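You operate a simulated robot arm through the tools that you are given. There is no shell and no other tool. Be economical: measure what you need, move in short steps, check, and stop when the job is done.

The job below is to be done with a simulated two-armed robot. You get a single attempt, and the scene is never put back.

JOB
Crank 30 cm of grey sheet out to the stop and clamp it.
Fine: lock the stop before cranking; latch the clamp bar.

It is judged by the outcome, as a careful person would: the job done as asked, and still so three seconds after it is handed in. It fails if anything else is knocked over, pushed out of place, dropped, spilled or broken. Flat cloth is picked up by pressing the open fingertips on it (5 to 10 N) and closing them slowly along it; thin cloth reads only 2 to 8 mm in the jaws.

ROBOT AND FRAMES
Two 7-joint arms with fingered hands on one trunk, on a base that drives. Base frame: it is fixed to the floor where the robot stands at the start and does not move with it; the origin is under the middle of the robot, x ahead of it, y to its left, z up. Lengths are in mm, angles in rad, forces in N, time in s.
The left shoulder is at the start at [59, 174, 1065], the right one opposite. With the tool pointing down near the work surface each hand reaches from about 100 to 720 mm from the robot's upright axis, wherever it stands, measured 20 degrees to its own side. Places, roughly: latch lever with a yellow knob [500, 200, 800]; lock lever under the table edge [500, 0, 700]; orange clamp bar [800, 200, 900]; orange stop block [600, -100, 800]; pale grey crank [500, 400, 900]. Payload 3.8 kg a hand.
The TCP of each hand is the grasp point between the finger pads, 26 mm short of the fingertips. In the tool frame z runs along the fingers and y along their closing line. Largest opening 132 mm; the body of the gripper starts 73 mm behind the TCP. The gripper is a hand of 3 fingers: y runs from the thumb to the fingers, the wrist lies at [0, 0, -224] in the tool frame, and closing takes about 1.5 s.
Orientation is that of the tool frame in the base frame, as [roll, pitch, yaw] about the fixed x, y, z axes, in that order (R = Rz(yaw) Ry(pitch) Rx(roll)). With the fingers straight down and closing along the base's y, the tool's x points along the base's -x, its y along +y and its z along -z.

CONTROLS
- The arms move only by the tool servo_tool. It takes "left_moves", "right_moves" or both (then of equal length, played together; a hand with none holds still); each is a list of rows, each a list of 3 entries, a list of its own where there are three numbers: the shift along the tool's x, y, z in mm, then the turn, a rotation vector about the tool's x, y, z in degrees, then the finger opening in mm, from 0 to 132. In form: [[[tx, ty, tz], [ax, ay, az], gripper], ...]. A call has 1 to 10 rows; each row shifts and turns the commanded pose from where the row before left it, along the tool's axes as they then stand. A row lasts 0.2 s, in which the tool goes at most 50 mm and 0.15 rad; a call with a longer step from one row to the next is refused whole, and so is a gripper value outside its range. A pose out of reach is approached as far as the arm can. The call stops where the force on the tool passes 90 N (or 10 N more than at its start, if that is more) or the arm is blocked; 0.2 s more then pass. Each finger travels about 108 mm/s and halts on what it meets, pressing with about 28 N; the grip force reading is that of the motor and also rises with nothing between the fingers. The clock runs only during rows and for 0.2 s after the last one: add rows that do not move to give the fingers time. It gives the time, the measured TCP pose, the force on the tool (base axes), the opening and the grip force at its end, in the units of the frame above (readings bear some noise), with the torque about the TCP (base axes, N m) and any sound that the robot's microphone picked up.
- Cameras (640 x 400 px; columns grow to the right, rows downward): "scene" is now at [179.6, 37.7, 972.6]; the picture's right is [0.40, -0.92, 0.00], its down [-0.03, -0.01, -1.00] and it looks along [0.92, 0.40, -0.03] (base axes); focal length 214 px, centre (320, 200). "left" rides on the left gripper at [-62, 3, -92] in its tool frame; the picture's right is [-0.05, -1.00, 0.00], its down [0.83, -0.04, -0.56] and it looks along [0.55, -0.03, 0.83] (tool axes); focal length 230 px, centre (320, 200). "right" rides on the right gripper at [62, 3, -92] in its tool frame; the picture's right is [-0.05, 1.00, 0.00], its down [-0.83, -0.04, -0.56] and it looks along [-0.56, -0.03, 0.83] (tool axes); focal length 230 px, centre (320, 200). There is no depth. A picture from a camera that has moved, and an enlarged one, comes with that camera's place and axes in the base frame and with its lens.
- snapshot(camera): a new picture of that camera. No time passes.
- slide_trunk(by): slides the trunk up (or, below 0, down) by that many mm; the arms and the scene camera ride with it, the base frame stays. It gives what a move gives, with no picture.
- steer(legs): drives the robot by 1 to 6 legs, each [ahead, left, turn to the left] in mm, mm and rad, along the robot's own axes; the way and the turn of a leg run together, so that a leg with both is an arc; at most 1500 mm and 3.142 rad a leg. The arms and the cameras ride along, it lands a little off, and it stops where it bumps. It gives what a move gives.
- set_grasp(shape, hand): the hand has 3 fingers and takes this shape, open, in about a second: jaw (thumb against the fingers, like two jaws); tri (thumb and two fingers); tip (a fingertip pinch); poke (one finger out to press); point (the index stretched); flat (the hand flat); cup (the hand cupped); fist (a fist). The gripper value then closes the fingers along that shape, each until it touches; the sizes above hold for jaw. It gives what a move gives, with no picture.
- head_to(pan, tilt): turns the head with the scene camera to pan (to the left, within 1.047 rad either way) and tilt (down, from -0.506 to 1.204), counted from straight ahead of the robot. It gives what a move gives.
- close_up(camera, box): a new picture of the part [left, top, right, bottom] of that camera's present view, enlarged. No time passes.
- job_done(): hands the job in; it is judged then, once.

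Work in short steps. Places have to be worked out from the pictures, the camera data and where the tool is seen: move nearer, look again, correct. Check each grasp and each placing, and mend what went wrong. You have 120 turns and 88 pictures in all, those below and enlarged ones among them. Open the grippers and draw the arms clear of the work before you hand the job in, unless the task says otherwise; then end with one line.

The tools are called after "Call:" as a command line: name --argument value ..., lists and objects as JSON in quotes. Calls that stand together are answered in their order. servo_tool: Moves the arms, as the interface text tells. Its arguments: {"type":"object","properties":{"left_moves":{"type":"array","items":{"type":"array"}},"right_moves":{"type":"array","items":{"type":"array"}}},"required":[]} The other tools are called the same way: slide_trunk (by) slides the trunk up or down; set_grasp (shape, hand) gives the hand a shape; steer (legs) drives the base; head_to (pan, tilt) turns the head that bears the scene camera; snapshot (camera) takes a picture; close_up (camera, box) takes an enlarged picture of a part of a camera's view; job_done () hands the job in.

At the start:

```text
clock: 0.0
left_tool_pos: [243.7, 282.0, 1208.4]
left_ee_rot: [-3.142, -0.001, 3.141]
left_ft_force: [-0.9, 0.1, 0.1]
left_torque: [-0.01, 0.04, 0.01]
left_width: 131.9
left_grasp_force: 0.1
left_shape: jaw
right_tool_pos: [372.5, 1.3, 1079.7]
right_ee_rot: [-3.141, 0.0, -3.141]
right_ft_force: [0.3, 0.6, 0.0]
right_torque: [0.0, 0.01, -0.01]
right_width: 131.7
right_grasp_force: 0.2
right_shape: jaw
trunk travel left (down, up): [-375.0, 107.0]
robot x, y, heading: [2.9, 3.2, 0.004]
head pan, tilt: [0.408, 0.035]
```

scene: 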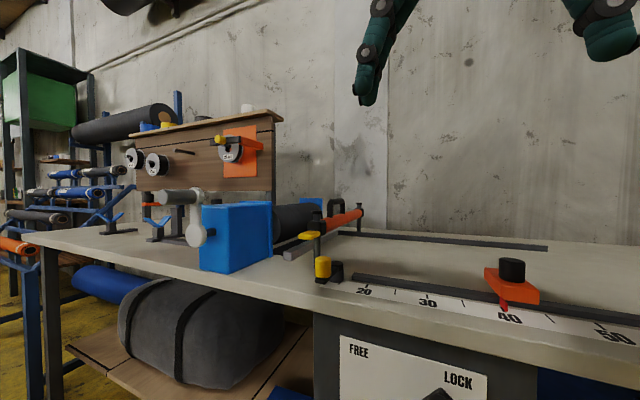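
right: 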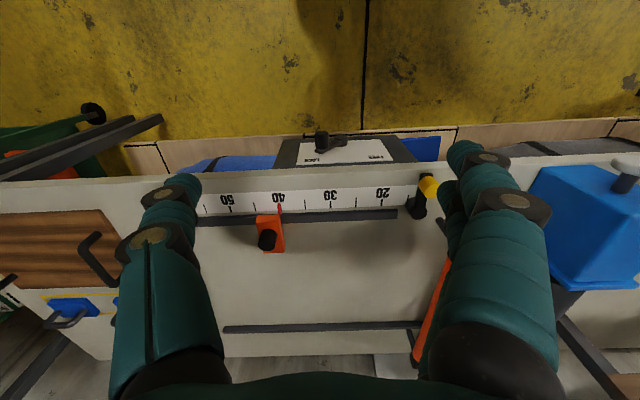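
left: 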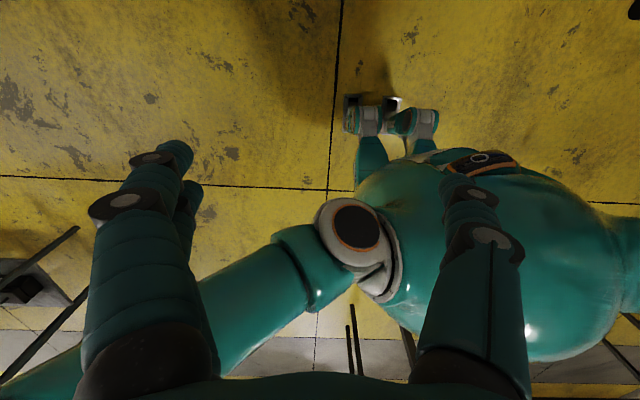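

The stop stands at about 40 on the scale and must go to 30. I tilt the head down to see the table and the lock lever.

Call:
head_to --pan 0.0 --tilt 0.6

Call:
snapshot --camera "scene"

Call:
close_up --camera "right" --box '[180, 120, 460, 295]'

```text
clock: 1.0
left_tool_pos: [243.1, 282.1, 1208.0]
left_ee_rot: [-3.141, 0.001, 3.14]
left_ft_force: [0.1, -0.2, -0.2]
left_torque: [-0.03, -0.01, -0.04]
left_width: 132.0
left_grasp_force: 0.0
left_shape: jaw
right_tool_pos: [370.5, 2.0, 1080.3]
right_ee_rot: [-3.14, 0.0, 3.141]
right_ft_force: [0.0, 0.1, -0.3]
right_torque: [-0.02, -0.04, 0.01]
right_width: 132.2
right_grasp_force: 0.0
right_shape: jaw
trunk travel left (down, up): [-375.0, 107.0]
robot x, y, heading: [0.1, 1.5, 0.0]
head pan, tilt: [0.0, 0.6]
```

```text
84 pictures are left
camera scene: at [184.7, 1.7, 920.6], right [0.0, -1.0, 0.0], down [-0.56, 0.0, -0.83], along [0.83, 0.0, -0.56], focal length 214 px, centre (320, 200)
```

scene: 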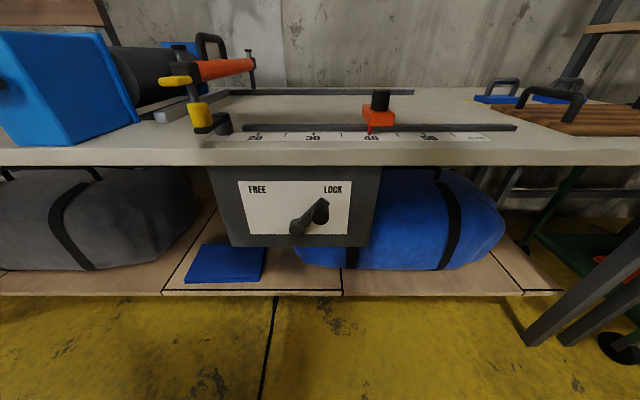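

```text
2.29 times, centred on (320, 208) of right
camera zoom: at [309.2, 4.3, 1173.1], right [0.05, 1.0, 0.0], down [0.83, -0.04, 0.56], along [0.56, -0.03, -0.83], focal length 526 px, centre (320, 183)
```

zoom: 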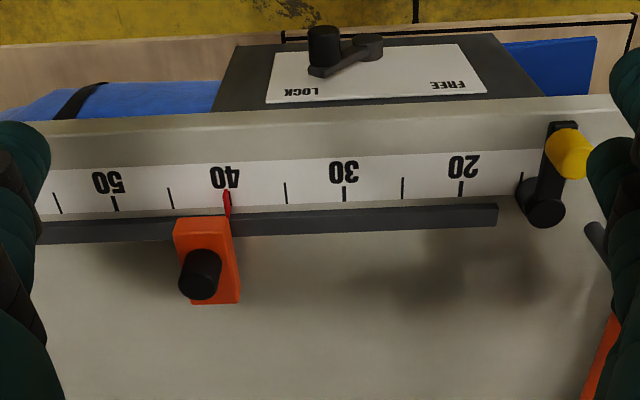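

Next I look closely at the lock panel, the latch/clamp and the stop.

Call:
close_up --camera "scene" --box '[200, 150, 400, 275]'

Call:
close_up --camera "scene" --box '[140, 40, 460, 160]'

Call:
head_to --pan 0.7 --tilt 0.35

Call:
snapshot --camera "scene"

```text
3.20 times, centred on (300, 212) of scene
camera zoom: at [184.7, 1.7, 920.6], right [0.0, -1.0, 0.0], down [-0.56, 0.0, -0.83], along [0.83, 0.0, -0.56], focal length 686 px, centre (384, 160)
```

zoom: 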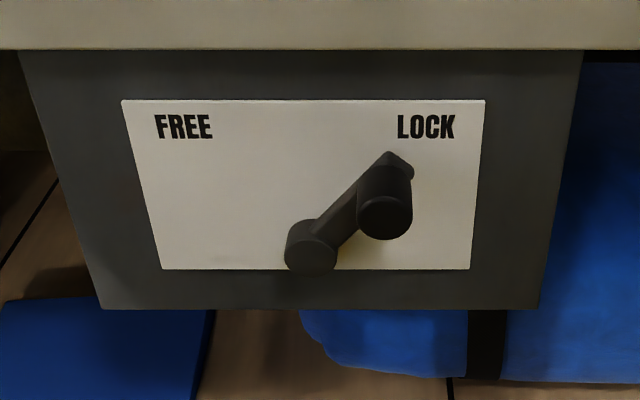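

```text
2.00 times, centred on (300, 100) of scene
camera zoom: at [184.7, 1.7, 920.6], right [0.0, -1.0, 0.0], down [-0.56, 0.0, -0.83], along [0.83, 0.0, -0.56], focal length 429 px, centre (360, 400)
```

zoom: 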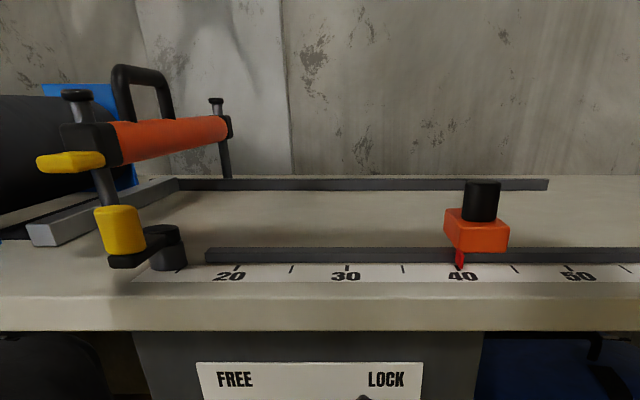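

```text
clock: 2.0
left_tool_pos: [242.7, 282.0, 1208.9]
left_ee_rot: [-3.141, 0.0, 3.141]
left_ft_force: [-1.1, 0.2, 0.4]
left_torque: [-0.02, 0.01, 0.02]
left_width: 131.8
left_grasp_force: 0.0
left_shape: jaw
right_tool_pos: [370.8, 1.5, 1080.5]
right_ee_rot: [-3.141, -0.001, 3.141]
right_ft_force: [-0.1, 0.0, 0.2]
right_torque: [0.02, 0.01, 0.04]
right_width: 132.0
right_grasp_force: 0.1
right_shape: jaw
trunk travel left (down, up): [-375.0, 107.0]
robot x, y, heading: [-0.2, 0.4, 0.003]
head pan, tilt: [0.7, 0.351]
```

```text
80 pictures are left
camera scene: at [167.6, 61.5, 943.2], right [0.64, -0.77, 0.0], down [-0.26, -0.22, -0.94], along [0.72, 0.6, -0.34], focal length 214 px, centre (320, 200)
```

scene: 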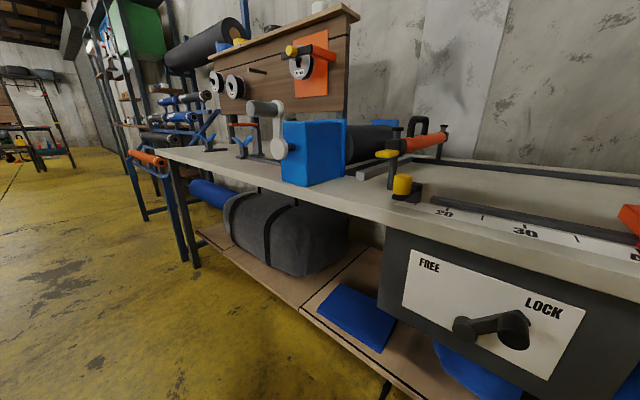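

The lever points to LOCK with the stop at 40, so I must free it, set the stop to 30 and lock again. I estimate the knob end at about (464, 1, 693) and the pivot at (490, 45, 647). I bring the right hand down in front of the panel, tilting its fingers forward.

Call:
servo_tool --right_moves '[[[0, 0, 45], [0, 0, 0], 132], [[0, 0, 45], [0, 0, 0], 132], [[0, 0, 45], [0, 0, 0], 132], [[0, 0, 45], [0, 0, 0], 132], [[0, 0, 45], [0, 0, 0], 132], [[0, 0, 45], [0, 0, 0], 132], [[0, 0, 30], [0, 0, 0], 132]]'

Call:
servo_tool --right_moves '[[[0, 0, 0], [0, -7.5, 0], 132], [[0, 0, 0], [0, -7.5, 0], 132], [[0, 0, 0], [0, -7.5, 0], 132], [[0, 0, 0], [0, -7.5, 0], 132], [[0, 0, 0], [0, -7.5, 0], 132], [[0, 0, 0], [0, -7.5, 0], 132], [[0, 0, 0], [0, -7.5, 0], 132], [[0, 0, 0], [0, -7.5, 0], 132]]'

Call:
snapshot --camera "right"

Call:
head_to --pan 0.2 --tilt 0.6

Call:
snapshot --camera "scene"

```text
clock: 3.6
left_tool_pos: [242.6, 280.8, 1208.3]
left_ee_rot: [-3.142, -0.001, -3.141]
left_ft_force: [0.9, -0.5, -0.6]
left_torque: [0.0, -0.02, 0.03]
left_width: 132.1
left_grasp_force: 0.0
left_shape: jaw
right_tool_pos: [371.6, 0.3, 780.9]
right_ee_rot: [3.138, 0.0, -3.14]
right_ft_force: [-0.4, 0.5, 0.0]
right_torque: [0.0, -0.01, 0.01]
right_width: 132.0
right_grasp_force: 0.1
right_shape: jaw
trunk travel left (down, up): [-375.0, 107.0]
robot x, y, heading: [-3.7, -2.8, -0.002]
head pan, tilt: [0.7, 0.351]
```

```text
clock: 5.7
left_tool_pos: [245.0, 280.5, 1209.1]
left_ee_rot: [3.141, -0.001, -3.142]
left_ft_force: [-0.1, -0.5, 0.8]
left_torque: [0.03, -0.01, 0.0]
left_width: 132.0
left_grasp_force: 0.1
left_shape: jaw
right_tool_pos: [420.5, -2.9, 789.7]
right_ee_rot: [3.073, 1.149, 2.959]
right_ft_force: [1.4, 1.0, -0.3]
right_torque: [0.0, 0.0, 0.01]
right_width: 132.0
right_grasp_force: 0.1
right_shape: jaw
trunk travel left (down, up): [-375.0, 107.0]
robot x, y, heading: [-2.3, -2.3, -0.002]
head pan, tilt: [0.7, 0.351]
stopped in row 8 (right hand): the arm was blocked; the commanded pose is now the measured one
```

```text
79 pictures are left
camera right: at [311.6, 13.5, 772.3], right [0.14, 0.99, 0.08], down [-0.17, -0.05, 0.98], along [0.97, -0.15, 0.16], focal length 230 px, centre (320, 200)
```

right: 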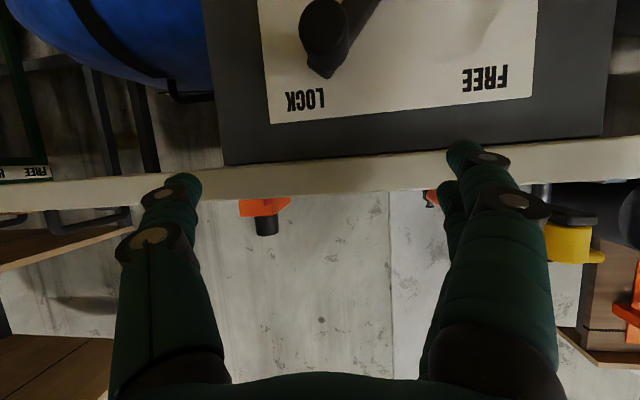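

```text
clock: 6.6
left_tool_pos: [243.7, 281.8, 1209.2]
left_ee_rot: [-3.141, 0.0, -3.14]
left_ft_force: [0.2, 0.2, -0.1]
left_torque: [-0.02, 0.0, 0.0]
left_width: 131.9
left_grasp_force: 0.1
left_shape: jaw
right_tool_pos: [421.1, -3.4, 788.7]
right_ee_rot: [3.075, 1.149, 2.955]
right_ft_force: [0.2, 0.0, -0.1]
right_torque: [0.02, -0.01, 0.03]
right_width: 132.2
right_grasp_force: 0.1
right_shape: jaw
trunk travel left (down, up): [-375.0, 107.0]
robot x, y, heading: [0.0, 0.7, 0.0]
head pan, tilt: [0.201, 0.6]
```

```text
78 pictures are left
camera scene: at [182.9, 19.3, 920.5], right [0.2, -0.98, 0.0], down [-0.55, -0.11, -0.83], along [0.81, 0.17, -0.56], focal length 214 px, centre (320, 200)
```

scene: 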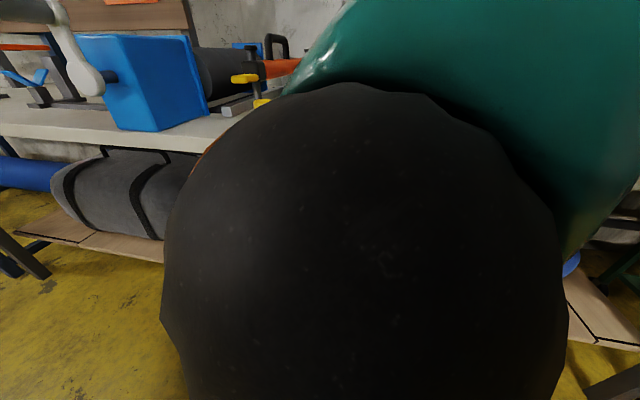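

The wrist hit its limit close to the chest, so I back the base up 150 mm for room.

Call:
steer --legs '[[-150, 0, 0]]'

Call:
snapshot --camera "right"

```text
clock: 8.0
left_tool_pos: [93.4, 281.5, 1208.5]
left_ee_rot: [-3.141, 0.001, -3.139]
left_ft_force: [-0.7, -0.5, -0.5]
left_torque: [-0.02, -0.03, 0.0]
left_width: 131.8
left_grasp_force: 0.1
left_shape: jaw
right_tool_pos: [272.1, -2.8, 789.6]
right_ee_rot: [3.071, 1.15, 2.956]
right_ft_force: [-0.1, -0.8, 0.3]
right_torque: [-0.01, -0.01, 0.02]
right_width: 132.0
right_grasp_force: 0.1
right_shape: jaw
trunk travel left (down, up): [-375.0, 107.0]
robot x, y, heading: [-149.6, -0.5, -0.0]
head pan, tilt: [0.201, 0.6]
```

```text
77 pictures are left
camera right: at [163.3, 13.9, 772.5], right [0.14, 0.99, 0.08], down [-0.18, -0.05, 0.98], along [0.97, -0.15, 0.17], focal length 230 px, centre (320, 200)
```

right: 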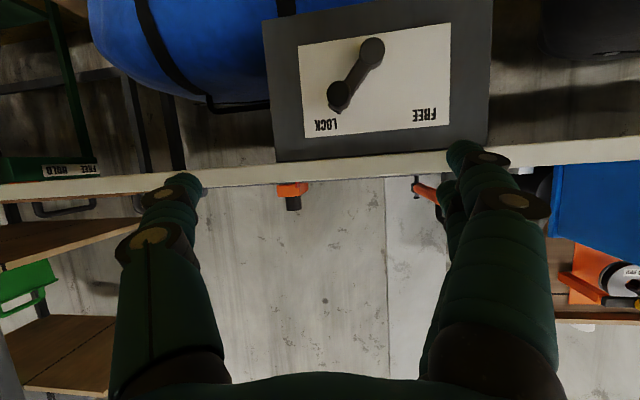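

Consistent triangulation puts the knob end at (455, 1, 696). I approach most of the way with the jaws open.

Call:
servo_tool --right_moves '[[[2, 6, 40], [0, 0, 0], 132], [[2, 6, 40], [0, 0, 0], 132], [[2, 6, 40], [0, 0, 0], 132], [[2, 5, 35], [0, 0, 0], 132]]'

Call:
snapshot --camera "right"

Call:
snapshot --camera "scene"

```text
clock: 8.9
left_tool_pos: [94.7, 281.5, 1207.3]
left_ee_rot: [3.142, 0.001, -3.14]
left_ft_force: [0.0, 0.1, -0.1]
left_torque: [-0.01, -0.03, -0.04]
left_width: 131.7
left_grasp_force: 0.1
left_shape: jaw
right_tool_pos: [411.8, 4.5, 719.6]
right_ee_rot: [3.073, 1.151, 2.956]
right_ft_force: [-0.4, -0.2, -0.3]
right_torque: [-0.01, 0.0, -0.01]
right_width: 131.8
right_grasp_force: 0.1
right_shape: jaw
trunk travel left (down, up): [-375.0, 107.0]
robot x, y, heading: [-148.3, -0.0, -0.001]
head pan, tilt: [0.201, 0.6]
```

```text
76 pictures are left
camera right: at [303.2, 20.9, 702.7], right [0.14, 0.99, 0.07], down [-0.18, -0.05, 0.98], along [0.97, -0.15, 0.17], focal length 230 px, centre (320, 200)
```

right: 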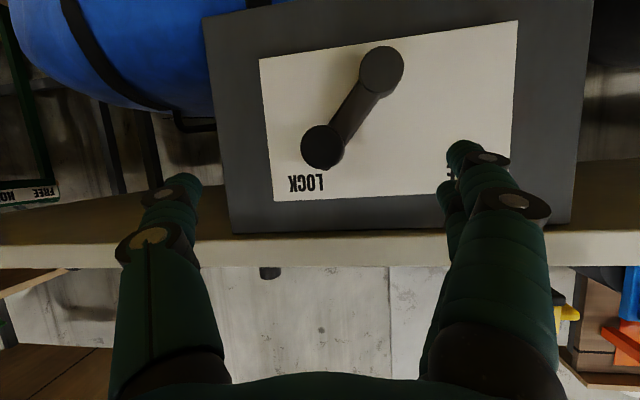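

```text
75 pictures are left
camera scene: at [34.3, 19.4, 920.5], right [0.2, -0.98, 0.0], down [-0.55, -0.11, -0.83], along [0.81, 0.17, -0.56], focal length 214 px, centre (320, 200)
```

scene: 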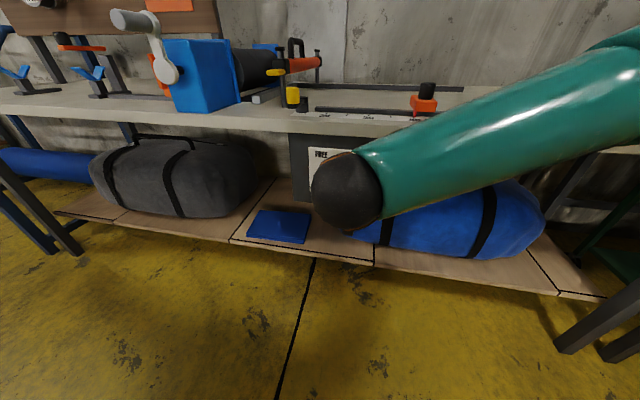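

Knob confirmed at about (455, 1, 695). I move on to it and close.

Call:
servo_tool --right_moves '[[[0, 1, 25], [0, 0, 0], 132], [[0, 1, 25], [0, 0, 0], 132], [[0, 0, 0], [0, 0, 0], 80], [[0, 0, 0], [0, 0, 0], 40], [[0, 0, 0], [0, 0, 0], 15], [[0, 0, 0], [0, 0, 0], 15], [[0, 0, 0], [0, 0, 0], 15], [[0, 0, 0], [0, 0, 0], 15]]'

Call:
snapshot --camera "right"

```text
clock: 10.8
left_tool_pos: [94.9, 281.4, 1207.5]
left_ee_rot: [3.141, 0.0, -3.14]
left_ft_force: [-0.3, 0.2, -0.3]
left_torque: [0.02, -0.02, 0.01]
left_width: 131.7
left_grasp_force: 0.0
left_shape: jaw
right_tool_pos: [458.8, 2.2, 699.6]
right_ee_rot: [3.074, 1.15, 2.956]
right_ft_force: [2.2, -1.3, -0.4]
right_torque: [-0.02, -0.01, 0.09]
right_width: 20.6
right_grasp_force: 28.4
right_shape: jaw
trunk travel left (down, up): [-375.0, 107.0]
robot x, y, heading: [-147.8, -1.0, 0.01]
head pan, tilt: [0.201, 0.6]
```

```text
74 pictures are left
camera right: at [349.2, 18.6, 681.6], right [0.14, 0.99, 0.08], down [-0.18, -0.05, 0.98], along [0.97, -0.15, 0.17], focal length 230 px, centre (320, 200)
```

right: 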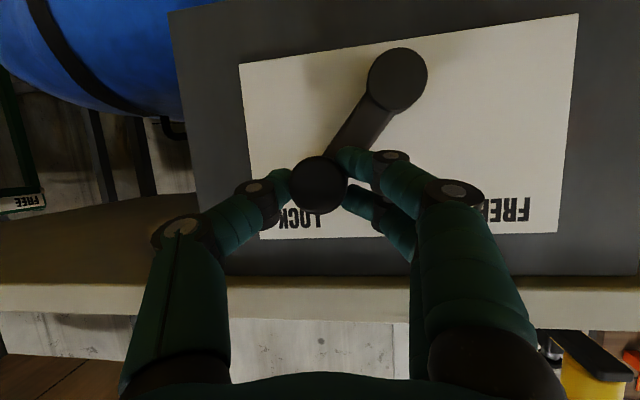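

Gripped the knob (20.6 mm). I turn the lever along its arc towards FREE.

Call:
servo_tool --right_moves '[[[-3.7, 7.4, -2.7], [0, 0, 0], 15], [[-3.7, 7.4, -2.7], [0, 0, 0], 15], [[-1.7, 8, -1.9], [0, 0, 0], 15], [[-1.7, 8, -1.9], [0, 0, 0], 15], [[0.3, 8.3, -1], [0, 0, 0], 15], [[0.3, 8.3, -1], [0, 0, 0], 15], [[2.3, 8, 0], [0, 0, 0], 15], [[2.3, 8, 0], [0, 0, 0], 15], [[5.8, 9.5, 1.3], [0, 0, 0], 15], [[5.8, 9.5, 1.3], [0, 0, 0], 15]]'

Call:
snapshot --camera "right"

```text
clock: 12.9
left_tool_pos: [96.4, 280.9, 1207.3]
left_ee_rot: [3.141, -0.003, -3.139]
left_ft_force: [0.6, -0.3, 0.3]
left_torque: [0.02, -0.05, -0.03]
left_width: 132.0
left_grasp_force: 0.0
left_shape: jaw
right_tool_pos: [460.2, 82.8, 697.6]
right_ee_rot: [3.076, 1.144, 2.954]
right_ft_force: [1.2, -17.2, -19.7]
right_torque: [-0.26, 0.16, -0.08]
right_width: 18.1
right_grasp_force: 28.0
right_shape: jaw
trunk travel left (down, up): [-375.0, 107.0]
robot x, y, heading: [-149.1, -1.3, 0.002]
head pan, tilt: [0.201, 0.6]
```

```text
73 pictures are left
camera right: at [351.5, 100.1, 681.3], right [0.15, 0.99, 0.07], down [-0.17, -0.05, 0.98], along [0.97, -0.16, 0.16], focal length 230 px, centre (320, 200)
```

right: 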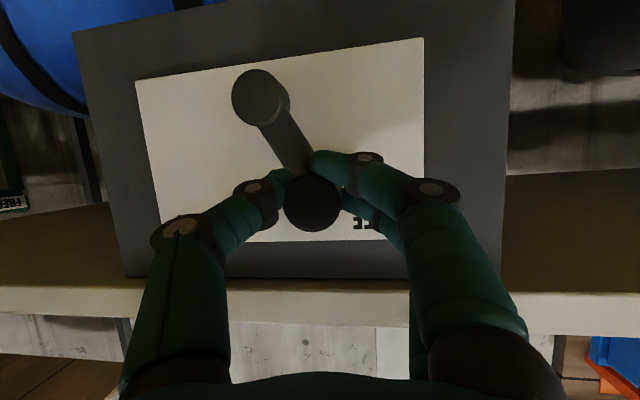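

The force is radial, meaning my arc ran slightly wide. I push a bit further along the tangent to find the end stop.

Call:
servo_tool --right_moves '[[[4.5, 1, 2], [0, 0, 0], 15], [[4.5, 1, 2], [0, 0, 0], 15], [[4.5, 2, 2], [0, 0, 0], 15], [[0, 0, 0], [0, 0, 0], 15]]'

Call:
snapshot --camera "right"

```text
clock: 13.9
left_tool_pos: [94.6, 281.0, 1209.0]
left_ee_rot: [-3.141, 0.0, -3.139]
left_ft_force: [-0.2, 0.0, 0.4]
left_torque: [-0.03, -0.02, 0.0]
left_width: 131.8
left_grasp_force: 0.0
left_shape: jaw
right_tool_pos: [459.1, 91.6, 686.1]
right_ee_rot: [3.067, 1.151, 2.954]
right_ft_force: [3.3, -3.1, -4.1]
right_torque: [-0.03, 0.04, 0.17]
right_width: 16.2
right_grasp_force: 28.0
right_shape: jaw
trunk travel left (down, up): [-375.0, 107.0]
robot x, y, heading: [-148.3, -0.1, -0.003]
head pan, tilt: [0.201, 0.6]
```

```text
72 pictures are left
camera right: at [350.5, 108.1, 668.7], right [0.14, 0.99, 0.08], down [-0.18, -0.05, 0.98], along [0.97, -0.15, 0.17], focal length 230 px, centre (320, 200)
```

right: 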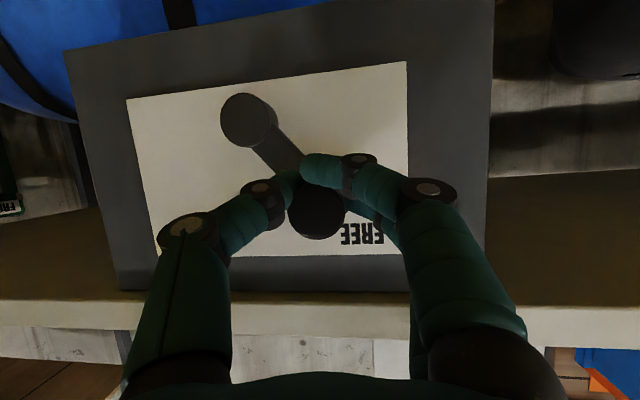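

I release and back off to view the lever.

Call:
servo_tool --right_moves '[[[0, 0, 0], [0, 0, 0], 60], [[0, 0, 0], [0, 0, 0], 132], [[0, 0, 0], [0, 0, 0], 132], [[0, 0, 0], [0, 0, 0], 132], [[0, 0, -40], [0, 0, 0], 132], [[0, 0, -30], [0, 0, 0], 132]]'

Call:
snapshot --camera "right"

```text
clock: 15.3
left_tool_pos: [93.2, 282.5, 1208.3]
left_ee_rot: [3.141, -0.002, -3.138]
left_ft_force: [-0.2, -0.8, -0.1]
left_torque: [0.04, -0.01, 0.0]
left_width: 131.7
left_grasp_force: 0.0
left_shape: jaw
right_tool_pos: [394.0, 97.0, 716.4]
right_ee_rot: [3.073, 1.15, 2.958]
right_ft_force: [-0.5, 0.7, 0.7]
right_torque: [-0.01, 0.01, 0.04]
right_width: 132.0
right_grasp_force: 0.1
right_shape: jaw
trunk travel left (down, up): [-375.0, 107.0]
robot x, y, heading: [-148.6, -0.4, -0.002]
head pan, tilt: [0.201, 0.6]
```

```text
71 pictures are left
camera right: at [286.0, 114.3, 698.3], right [0.14, 0.99, 0.07], down [-0.18, -0.05, 0.98], along [0.97, -0.15, 0.17], focal length 230 px, centre (320, 200)
```

right: 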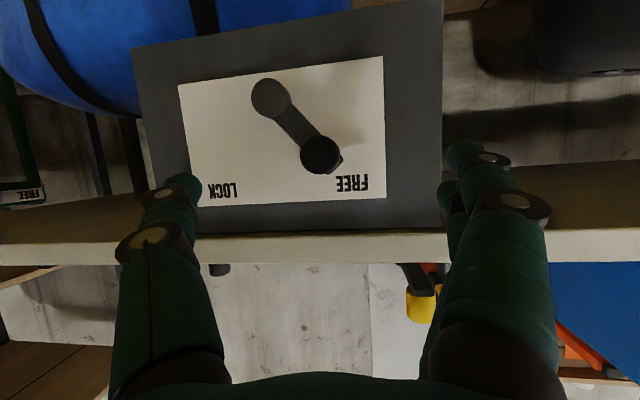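

The lever is now at FREE. I raise the right hand, then turn it upright to go for the stop knob.

Call:
servo_tool --right_moves '[[[-41, 1, -18], [0, 0, 0], 132], [[-41, 1, -18], [0, 0, 0], 132], [[-41, -10, -18], [0, 0, 0], 132], [[-41, -20, -18], [0, 0, 0], 132], [[-41, -20, -18], [0, 0, 0], 132], [[-30, -30, -15], [0, 0, 0], 132]]'

Call:
servo_tool --right_moves '[[[0, -20, 0], [0, 8, 0], 132], [[0, -20, 0], [0, 8, 0], 132], [[0, -20, 0], [0, 8, 0], 132], [[0, -20, 0], [0, 8, 0], 132], [[0, -20, 0], [0, 8, 0], 132], [[0, 0, 0], [0, 8, 0], 132], [[0, 0, 0], [0, 8, 0], 132], [[0, 0, 0], [0, 8, 0], 132]]'

Call:
snapshot --camera "right"

```text
clock: 16.8
left_tool_pos: [93.3, 281.2, 1207.2]
left_ee_rot: [-3.141, -0.002, -3.14]
left_ft_force: [0.0, 0.9, -0.3]
left_torque: [0.0, 0.03, -0.03]
left_width: 131.9
left_grasp_force: 0.1
left_shape: jaw
right_tool_pos: [386.3, 10.8, 972.1]
right_ee_rot: [3.074, 1.148, 2.959]
right_ft_force: [-0.5, -0.2, 0.1]
right_torque: [0.03, -0.02, 0.02]
right_width: 131.8
right_grasp_force: 0.1
right_shape: jaw
trunk travel left (down, up): [-375.0, 107.0]
robot x, y, heading: [-147.1, 1.2, 0.003]
head pan, tilt: [0.201, 0.6]
```

```text
clock: 18.6
left_tool_pos: [95.3, 282.3, 1208.4]
left_ee_rot: [-3.141, -0.001, -3.14]
left_ft_force: [-0.3, 0.2, -0.3]
left_torque: [-0.03, 0.03, 0.0]
left_width: 132.2
left_grasp_force: 0.1
left_shape: jaw
right_tool_pos: [451.2, -93.0, 919.5]
right_ee_rot: [3.113, 0.03, 3.022]
right_ft_force: [-0.3, -0.5, 0.0]
right_torque: [0.0, 0.0, 0.0]
right_width: 132.2
right_grasp_force: 0.0
right_shape: jaw
right hand out of reach, approached as far as the arm can: row 3, 4, 5, 6
trunk travel left (down, up): [-375.0, 107.0]
robot x, y, heading: [-146.6, 1.3, 0.003]
head pan, tilt: [0.201, 0.6]
```

```text
70 pictures are left
camera right: at [387.0, -84.2, 1010.3], right [0.17, 0.98, 0.03], down [0.8, -0.16, 0.58], along [0.58, -0.08, -0.81], focal length 230 px, centre (320, 200)
```

right: 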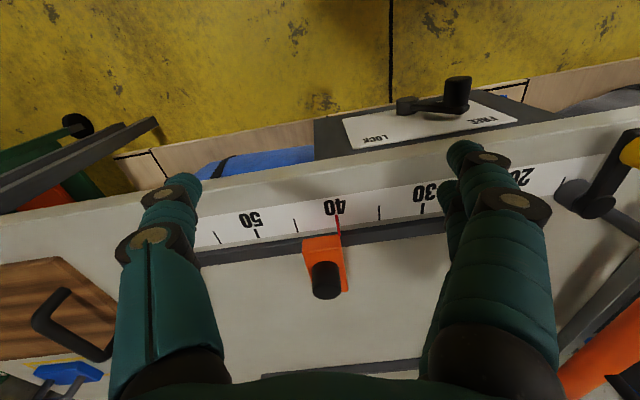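

I straighten the yaw and move above the stop knob, estimated near (610, -109).

Call:
servo_tool --right_moves '[[[0, 0, 0], [0, 0, -6.8], 132], [[-40, -4, 0], [0, 0, 0], 132], [[-40, -4, 0], [0, 0, 0], 132], [[-40, -4, 0], [0, 0, 0], 132], [[-39, -4, 0], [0, 0, 0], 132], [[0, 0, 0], [0, 0, 0], 132]]'

Call:
snapshot --camera "right"

Call:
snapshot --camera "scene"

```text
clock: 19.9
left_tool_pos: [94.2, 281.8, 1208.9]
left_ee_rot: [-3.14, -0.001, -3.141]
left_ft_force: [-0.5, 0.2, 0.1]
left_torque: [0.01, -0.02, -0.01]
left_width: 131.7
left_grasp_force: 0.0
left_shape: jaw
right_tool_pos: [554.0, -105.3, 924.1]
right_ee_rot: [3.117, 0.039, 3.135]
right_ft_force: [0.4, -0.4, 0.2]
right_torque: [-0.01, 0.03, 0.02]
right_width: 131.8
right_grasp_force: 0.1
right_shape: jaw
right hand out of reach, approached as far as the arm can: row 4, 5
trunk travel left (down, up): [-375.0, 107.0]
robot x, y, heading: [-146.6, -2.9, 0.005]
head pan, tilt: [0.201, 0.6]
```

```text
69 pictures are left
camera right: at [488.5, -104.4, 1014.9], right [0.06, 1.0, 0.03], down [0.81, -0.06, 0.58], along [0.59, -0.01, -0.81], focal length 230 px, centre (320, 200)
```

right: 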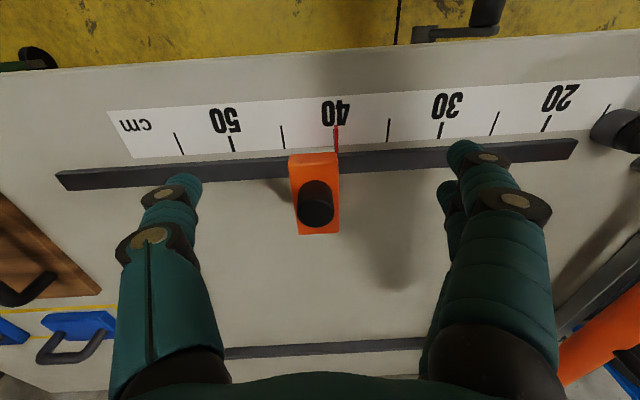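

```text
68 pictures are left
camera scene: at [34.0, 18.9, 920.5], right [0.2, -0.98, 0.0], down [-0.55, -0.11, -0.83], along [0.81, 0.17, -0.56], focal length 214 px, centre (320, 200)
```

scene: 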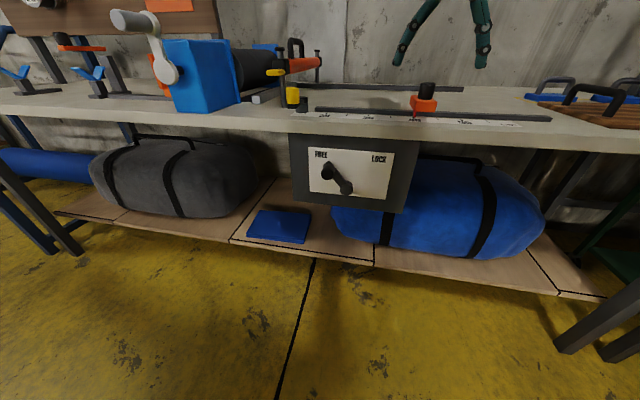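

The knob is at about (605, -110), just out of reach from here. I drive forward 130 mm.

Call:
steer --legs '[[130, 0, 0]]'

Call:
close_up --camera "scene" --box '[220, 60, 540, 260]'

```text
clock: 21.2
left_tool_pos: [225.6, 280.7, 1208.2]
left_ee_rot: [3.141, -0.001, 3.14]
left_ft_force: [-0.4, 0.5, -0.4]
left_torque: [0.01, 0.05, 0.03]
left_width: 131.9
left_grasp_force: 0.1
left_shape: jaw
right_tool_pos: [686.2, -105.4, 922.9]
right_ee_rot: [3.118, 0.037, 3.137]
right_ft_force: [-0.6, -0.1, -0.5]
right_torque: [0.02, 0.0, -0.05]
right_width: 131.9
right_grasp_force: 0.1
right_shape: jaw
trunk travel left (down, up): [-375.0, 107.0]
robot x, y, heading: [-15.6, -2.0, -0.001]
head pan, tilt: [0.201, 0.6]
```

```text
2.00 times, centred on (380, 160) of scene
camera zoom: at [165.6, 19.4, 920.4], right [0.2, -0.98, 0.0], down [-0.55, -0.11, -0.82], along [0.81, 0.16, -0.57], focal length 429 px, centre (200, 280)
```

zoom: 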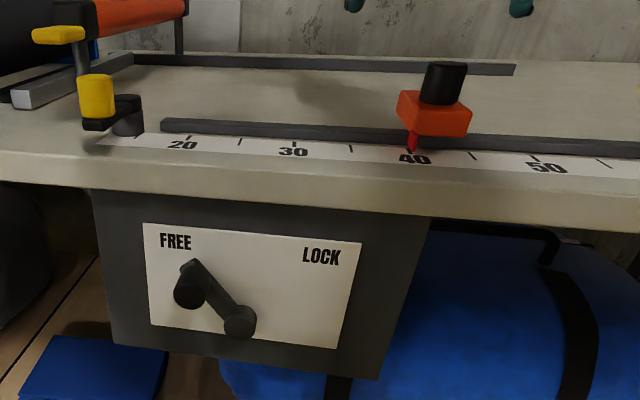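

Lever is visibly at FREE. I move over the knob and lower, jaws open, to z≈863.

Call:
servo_tool --right_moves '[[[40, -3, 0], [0, 0, 0], 132], [[40, -2, 0], [0, 0, 0], 132], [[0, 0, 30], [0, 0, 0], 132], [[0, 0, 28], [0, 0, 0], 132], [[0, 0, 0], [0, 0, 0], 132]]'

Call:
snapshot --camera "right"

Call:
close_up --camera "scene" --box '[320, 40, 520, 165]'

```text
clock: 22.4
left_tool_pos: [225.1, 281.7, 1208.4]
left_ee_rot: [-3.141, 0.0, -3.141]
left_ft_force: [-0.3, 0.0, -0.7]
left_torque: [0.01, -0.02, 0.01]
left_width: 131.8
left_grasp_force: 0.1
left_shape: jaw
right_tool_pos: [684.3, -99.2, 868.2]
right_ee_rot: [3.119, 0.037, 3.137]
right_ft_force: [-0.5, 0.3, -0.2]
right_torque: [-0.01, 0.02, -0.02]
right_width: 132.0
right_grasp_force: 0.0
right_shape: jaw
right hand out of reach, approached as far as the arm can: row 1, 2
trunk travel left (down, up): [-375.0, 107.0]
robot x, y, heading: [-18.6, 1.9, 0.002]
head pan, tilt: [0.201, 0.6]
```

```text
66 pictures are left
camera right: at [620.1, -98.3, 958.6], right [0.06, 1.0, 0.03], down [0.81, -0.06, 0.58], along [0.58, -0.01, -0.81], focal length 230 px, centre (320, 200)
```

right: 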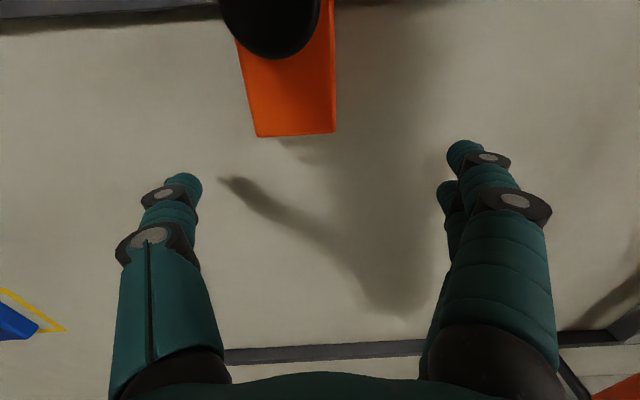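

```text
3.20 times, centred on (420, 102) of scene
camera zoom: at [165.0, 19.4, 920.5], right [0.2, -0.98, 0.0], down [-0.55, -0.11, -0.83], along [0.81, 0.16, -0.56], focal length 686 px, centre (0, 512)
```

zoom: 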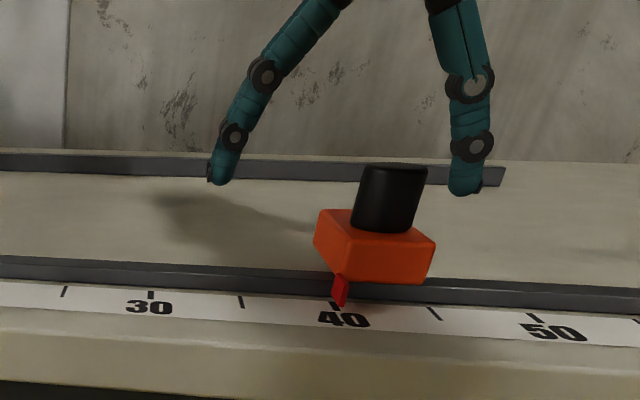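

The commanded pose lagged; the hand is still behind the block at x=684. I slide it back over the knob (jaws straddle it) and check.

Call:
servo_tool --right_moves '[[[30, -5, 0], [0, 0, 0], 132], [[30, -5, 0], [0, 0, 0], 132], [[19, -1, 0], [0, 0, 0], 132], [[0, 0, 0], [0, 0, 0], 132]]'

Call:
snapshot --camera "right"

```text
clock: 23.4
left_tool_pos: [225.3, 282.2, 1208.6]
left_ee_rot: [-3.14, -0.001, -3.141]
left_ft_force: [0.0, 0.0, 0.3]
left_torque: [0.03, -0.02, -0.02]
left_width: 132.0
left_grasp_force: 0.3
left_shape: jaw
right_tool_pos: [685.5, -94.7, 866.9]
right_ee_rot: [3.116, 0.038, 3.138]
right_ft_force: [0.2, -0.3, 0.6]
right_torque: [-0.04, 0.0, -0.02]
right_width: 132.1
right_grasp_force: 0.1
right_shape: jaw
right hand out of reach, approached as far as the arm can: row 1, 2, 3
trunk travel left (down, up): [-375.0, 107.0]
robot x, y, heading: [-18.8, -1.2, 0.001]
head pan, tilt: [0.201, 0.6]
```

```text
64 pictures are left
camera right: at [619.4, -94.3, 957.9], right [0.06, 1.0, 0.03], down [0.81, -0.06, 0.58], along [0.58, -0.01, -0.81], focal length 230 px, centre (320, 200)
```

right: 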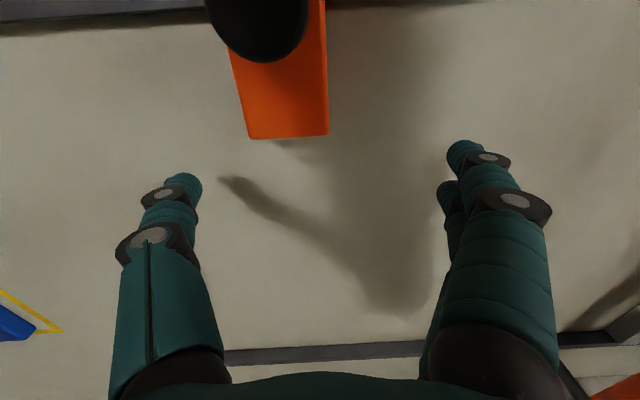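

The arm seems stuck at a joint limit. I raise it first, then try drawing back.

Call:
servo_tool --right_moves '[[[0, 0, -45], [0, 0, 0], 132], [[0, 0, -45], [0, 0, 0], 132], [[0, 0, -45], [0, 0, 0], 132], [[20, 0, 0], [0, 0, 0], 132], [[30, 0, 0], [0, 0, 0], 132], [[30, 0, 0], [0, 0, 0], 132], [[0, 0, 0], [0, 0, 0], 132]]'

Call:
head_to --pan -0.3 --tilt 0.2

Call:
snapshot --camera "scene"

```text
clock: 25.0
left_tool_pos: [224.7, 282.5, 1207.8]
left_ee_rot: [3.141, -0.001, 3.141]
left_ft_force: [0.0, 0.3, -0.1]
left_torque: [0.0, 0.01, -0.01]
left_width: 131.7
left_grasp_force: 0.0
left_shape: jaw
right_tool_pos: [671.0, -97.6, 1001.8]
right_ee_rot: [3.116, 0.036, 3.137]
right_ft_force: [0.0, -0.3, 0.2]
right_torque: [-0.01, 0.03, -0.01]
right_width: 131.9
right_grasp_force: 0.1
right_shape: jaw
right hand out of reach, approached as far as the arm can: row 3, 4, 5, 6
trunk travel left (down, up): [-375.0, 107.0]
robot x, y, heading: [-19.1, -0.9, 0.003]
head pan, tilt: [0.201, 0.6]
```

```text
clock: 26.0
left_tool_pos: [225.2, 281.3, 1208.8]
left_ee_rot: [-3.141, -0.001, -3.141]
left_ft_force: [-0.9, 0.3, 0.5]
left_torque: [0.01, -0.05, 0.02]
left_width: 131.8
left_grasp_force: 0.0
left_shape: jaw
right_tool_pos: [671.6, -98.4, 1001.1]
right_ee_rot: [3.117, 0.036, 3.136]
right_ft_force: [0.3, -0.4, 0.0]
right_torque: [0.0, 0.01, -0.01]
right_width: 132.0
right_grasp_force: 0.0
right_shape: jaw
trunk travel left (down, up): [-375.0, 107.0]
robot x, y, heading: [-15.5, 0.9, -0.005]
head pan, tilt: [-0.3, 0.201]
```

```text
63 pictures are left
camera scene: at [167.6, -25.7, 957.2], right [-0.29, -0.96, 0.0], down [-0.19, 0.06, -0.98], along [0.94, -0.29, -0.2], focal length 214 px, centre (320, 200)
```

scene: 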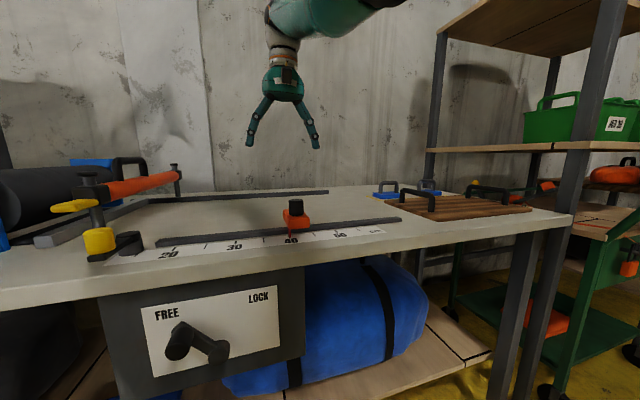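

I test whether tilting the hand frees the arm from the limit.

Call:
servo_tool --right_moves '[[[0, 0, 0], [0, -7, 0], 132], [[0, 0, 0], [0, -7, 0], 132], [[0, 0, 0], [0, -7, 0], 132], [[30, 0, -10], [0, 0, 0], 132], [[30, 0, -10], [0, 0, 0], 132], [[30, 0, -10], [0, 0, 0], 132], [[30, 0, -10], [0, 0, 0], 132], [[0, 0, 0], [0, 0, 0], 132]]'

```text
clock: 27.8
left_tool_pos: [226.3, 283.0, 1208.4]
left_ee_rot: [3.141, 0.0, -3.141]
left_ft_force: [0.2, 0.3, -0.5]
left_torque: [0.02, 0.02, -0.02]
left_width: 131.8
left_grasp_force: 0.1
left_shape: jaw
right_tool_pos: [590.0, -102.6, 995.6]
right_ee_rot: [3.115, 0.403, 3.125]
right_ft_force: [-0.4, 0.0, -0.5]
right_torque: [-0.02, 0.01, 0.05]
right_width: 132.0
right_grasp_force: 0.0
right_shape: jaw
right hand out of reach, approached as far as the arm can: row 1, 6, 7
trunk travel left (down, up): [-375.0, 107.0]
robot x, y, heading: [-15.7, -0.0, 0.001]
head pan, tilt: [-0.3, 0.201]
```

Tilting works: the limit is in the wrist. I'll grip the knob with the hand tilted about 33° forward, approaching to a bit above it first.

Call:
servo_tool --right_moves '[[[0, -3, 0], [0, -5, 0], 132], [[0, -4, 0], [0, -5, 0], 132], [[15, 0, 25], [0, 0, 0], 132], [[15, 0, 25], [0, 0, 0], 132], [[10, 0, 20], [0, 0, 0], 132], [[0, 0, 0], [0, 0, 0], 132]]'

Call:
snapshot --camera "right"

```text
clock: 29.2
left_tool_pos: [224.4, 282.3, 1207.6]
left_ee_rot: [-3.14, 0.001, 3.141]
left_ft_force: [0.7, -0.2, 0.3]
left_torque: [-0.03, -0.02, -0.03]
left_width: 131.8
left_grasp_force: 0.0
left_shape: jaw
right_tool_pos: [595.1, -108.7, 913.2]
right_ee_rot: [3.115, 0.578, 3.123]
right_ft_force: [0.3, 0.3, -0.2]
right_torque: [0.03, -0.02, 0.02]
right_width: 131.4
right_grasp_force: 0.2
right_shape: jaw
trunk travel left (down, up): [-375.0, 107.0]
robot x, y, heading: [-18.2, -0.1, -0.003]
head pan, tilt: [-0.3, 0.201]
```

```text
62 pictures are left
camera right: at [492.3, -106.8, 957.6], right [0.05, 1.0, 0.05], down [0.39, -0.07, 0.92], along [0.92, -0.02, -0.39], focal length 230 px, centre (320, 200)
```

right: 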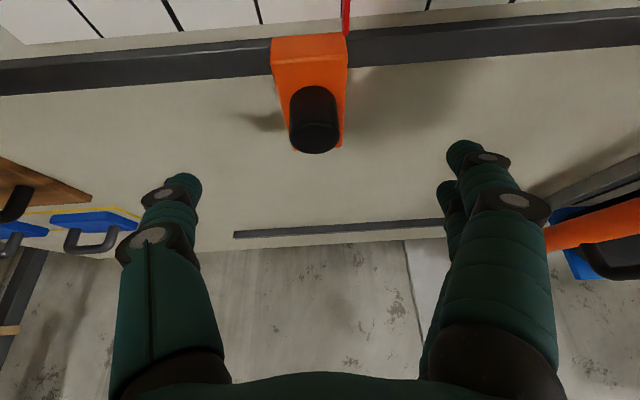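

Knob axis at about (608, -111), z 838–860. I descend and close on it.

Call:
servo_tool --right_moves '[[[11, -1, 26], [0, 0, 0], 132], [[10, -1, 26], [0, 0, 0], 132], [[0, 0, 0], [0, 0, 0], 90], [[0, 0, 0], [0, 0, 0], 50], [[0, 0, 0], [0, 0, 0], 20], [[0, 0, 0], [0, 0, 0], 15], [[0, 0, 0], [0, 0, 0], 15], [[0, 0, 0], [0, 0, 0], 15]]'

Call:
snapshot --camera "right"

```text
clock: 31.0
left_tool_pos: [225.3, 281.8, 1208.1]
left_ee_rot: [-3.141, -0.001, -3.141]
left_ft_force: [0.0, 0.3, 1.1]
left_torque: [-0.01, 0.0, 0.02]
left_width: 131.6
left_grasp_force: 0.1
left_shape: jaw
right_tool_pos: [605.9, -112.3, 860.9]
right_ee_rot: [3.115, 0.577, 3.123]
right_ft_force: [5.1, 1.9, 5.2]
right_torque: [0.42, 0.03, 0.04]
right_width: 24.6
right_grasp_force: 28.0
right_shape: jaw
trunk travel left (down, up): [-375.0, 107.0]
robot x, y, heading: [-16.3, 1.3, -0.006]
head pan, tilt: [-0.3, 0.201]
```

```text
61 pictures are left
camera right: at [503.8, -109.9, 904.5], right [0.05, 1.0, 0.05], down [0.39, -0.07, 0.92], along [0.92, -0.02, -0.39], focal length 230 px, centre (320, 200)
```

right: 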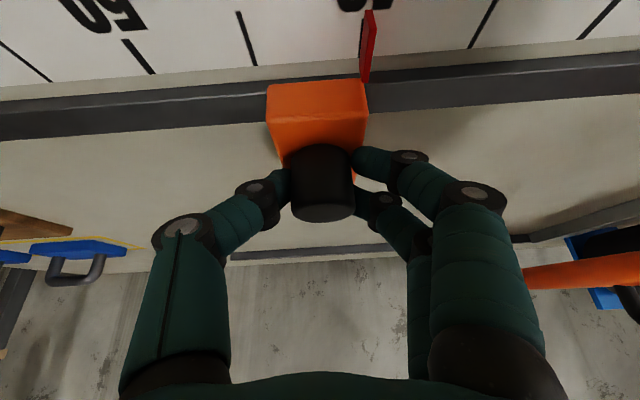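

Firm grip. I slide the stop +y by about 90 mm.

Call:
servo_tool --right_moves '[[[0.1, 10, 0.2], [0, 0, 0], 15], [[0.1, 10, 0.2], [0, 0, 0], 15], [[0.1, 10, 0.2], [0, 0, 0], 15], [[0.1, 10, 0.2], [0, 0, 0], 15], [[0.1, 10, 0.2], [0, 0, 0], 15], [[0.1, 10, 0.2], [0, 0, 0], 15], [[0.1, 10, 0.2], [0, 0, 0], 15], [[0.1, 10, 0.2], [0, 0, 0], 15], [[0.1, 10, 0.2], [0, 0, 0], 15]]'

Call:
head_to --pan 0.0 --tilt 0.5

Call:
close_up --camera "scene" --box '[260, 80, 420, 180]'

Call:
snapshot --camera "right"

```text
clock: 33.0
left_tool_pos: [225.0, 281.4, 1207.8]
left_ee_rot: [3.141, 0.0, 3.141]
left_ft_force: [-0.7, 0.1, 0.0]
left_torque: [-0.01, 0.02, -0.01]
left_width: 132.0
left_grasp_force: 0.0
left_shape: jaw
right_tool_pos: [606.9, -19.9, 860.9]
right_ee_rot: [3.11, 0.579, 3.119]
right_ft_force: [9.9, -0.9, 14.1]
right_torque: [0.42, -0.13, -0.09]
right_width: 24.6
right_grasp_force: 27.9
right_shape: jaw
trunk travel left (down, up): [-375.0, 107.0]
robot x, y, heading: [-14.4, -1.0, -0.002]
head pan, tilt: [-0.3, 0.201]
```

```text
clock: 33.8
left_tool_pos: [224.2, 281.4, 1208.9]
left_ee_rot: [-3.141, 0.001, -3.141]
left_ft_force: [0.0, 0.1, -0.2]
left_torque: [-0.02, -0.01, -0.01]
left_width: 132.0
left_grasp_force: 0.0
left_shape: jaw
right_tool_pos: [606.1, -20.3, 860.4]
right_ee_rot: [3.113, 0.58, 3.124]
right_ft_force: [9.4, 1.0, 14.2]
right_torque: [0.49, -0.09, -0.01]
right_width: 24.6
right_grasp_force: 28.0
right_shape: jaw
trunk travel left (down, up): [-375.0, 107.0]
robot x, y, heading: [-17.6, 0.1, 0.001]
head pan, tilt: [0.0, 0.499]
```

```text
4.00 times, centred on (340, 130) of scene
camera zoom: at [169.4, 1.8, 929.7], right [0.0, -1.0, 0.0], down [-0.48, 0.0, -0.88], along [0.88, 0.0, -0.48], focal length 858 px, centre (240, 480)
```

zoom: 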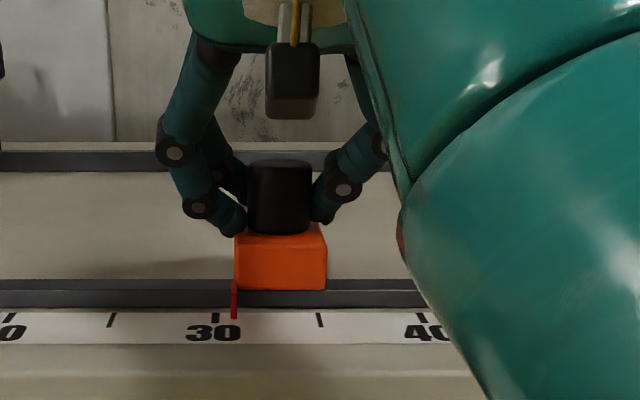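

```text
59 pictures are left
camera right: at [503.8, -18.2, 904.2], right [0.05, 1.0, 0.05], down [0.39, -0.07, 0.92], along [0.92, -0.02, -0.39], focal length 230 px, centre (320, 200)
```

right: 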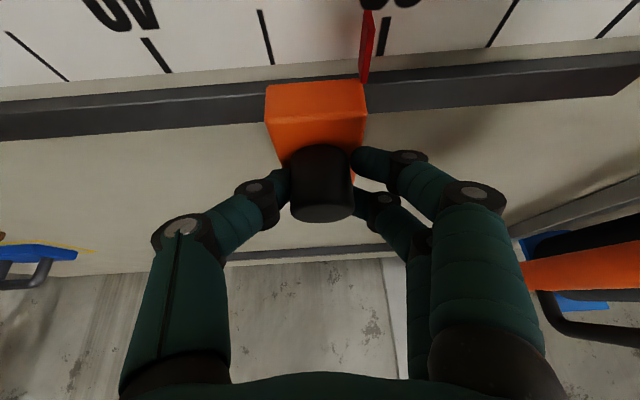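

The pointer reads about 30.9 (20.7 px per cm). I move another 9 mm.

Call:
servo_tool --right_moves '[[[0, 4.5, 0.1], [0, 0, 0], 15], [[0, 4.5, 0.1], [0, 0, 0], 15], [[0, 0, 0], [0, 0, 0], 15]]'

Call:
close_up --camera "scene" --box '[280, 130, 360, 180]'

```text
clock: 34.6
left_tool_pos: [225.0, 281.8, 1209.4]
left_ee_rot: [3.141, 0.001, 3.141]
left_ft_force: [-0.8, -0.1, 0.5]
left_torque: [0.0, 0.0, -0.03]
left_width: 131.7
left_grasp_force: 0.1
left_shape: jaw
right_tool_pos: [606.5, -10.9, 860.2]
right_ee_rot: [3.113, 0.583, 3.119]
right_ft_force: [8.1, -0.4, 19.2]
right_torque: [0.52, -0.13, -0.04]
right_width: 24.6
right_grasp_force: 28.1
right_shape: jaw
trunk travel left (down, up): [-375.0, 107.0]
robot x, y, heading: [-18.0, -1.9, 0.001]
head pan, tilt: [0.0, 0.499]
```

```text
8.00 times, centred on (320, 155) of scene
camera zoom: at [169.1, 1.8, 929.7], right [0.0, -1.0, 0.0], down [-0.48, 0.0, -0.88], along [0.88, 0.0, -0.48], focal length 1716 px, centre (320, 560)
```

zoom: 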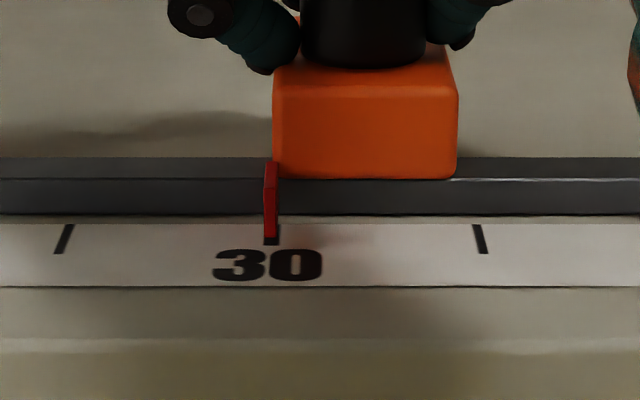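

The pointer sits on the 30 tick. I release and retreat up, tilting for the lever, and recheck the pointer.

Call:
servo_tool --right_moves '[[[0, 0, 0], [0, 0, 0], 50], [[0, 0, 0], [0, 0, 0], 90], [[0, 0, 0], [0, 0, 0], 132], [[0, 0, 0], [0, 0, 0], 132], [[0, 0, -30], [0, 0, 0], 132], [[0, 0, -45], [0, 0, 0], 132], [[0, 0, -45], [0, 0, 0], 132], [[0, 0, 0], [0, -7, 0], 132], [[0, 0, 0], [0, -7, 0], 132], [[0, 0, 0], [0, -7, 0], 132]]'

Call:
close_up --camera "scene" --box '[260, 90, 420, 190]'

Call:
steer --legs '[[-140, 0, 0]]'

```text
clock: 36.8
left_tool_pos: [225.1, 280.9, 1209.5]
left_ee_rot: [3.141, 0.001, 3.14]
left_ft_force: [0.5, 0.0, 0.2]
left_torque: [-0.01, 0.0, -0.01]
left_width: 132.1
left_grasp_force: 0.0
left_shape: jaw
right_tool_pos: [556.9, -10.5, 949.1]
right_ee_rot: [3.098, 0.945, 3.104]
right_ft_force: [0.8, -0.1, 0.4]
right_torque: [-0.01, -0.02, -0.02]
right_width: 131.9
right_grasp_force: 0.0
right_shape: jaw
right hand out of reach, approached as far as the arm can: row 7
trunk travel left (down, up): [-375.0, 107.0]
robot x, y, heading: [-19.1, 1.1, -0.001]
head pan, tilt: [0.0, 0.499]
```

```text
4.00 times, centred on (340, 140) of scene
camera zoom: at [169.5, 1.5, 929.6], right [0.0, -1.0, 0.0], down [-0.48, 0.0, -0.88], along [0.88, 0.0, -0.48], focal length 858 px, centre (240, 440)
```

zoom: 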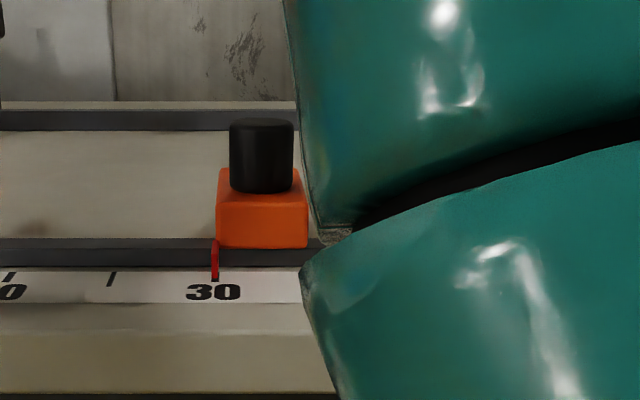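

```text
clock: 38.1
left_tool_pos: [85.5, 281.8, 1209.4]
left_ee_rot: [3.141, 0.001, -3.14]
left_ft_force: [-0.1, 0.0, -0.2]
left_torque: [0.0, 0.0, -0.02]
left_width: 132.0
left_grasp_force: 0.2
left_shape: jaw
right_tool_pos: [417.8, -11.6, 949.1]
right_ee_rot: [3.103, 0.945, 3.104]
right_ft_force: [-0.1, 0.4, 0.1]
right_torque: [0.0, 0.02, -0.01]
right_width: 131.8
right_grasp_force: 0.1
right_shape: jaw
trunk travel left (down, up): [-375.0, 107.0]
robot x, y, heading: [-156.6, -0.4, 0.002]
head pan, tilt: [0.0, 0.499]
```

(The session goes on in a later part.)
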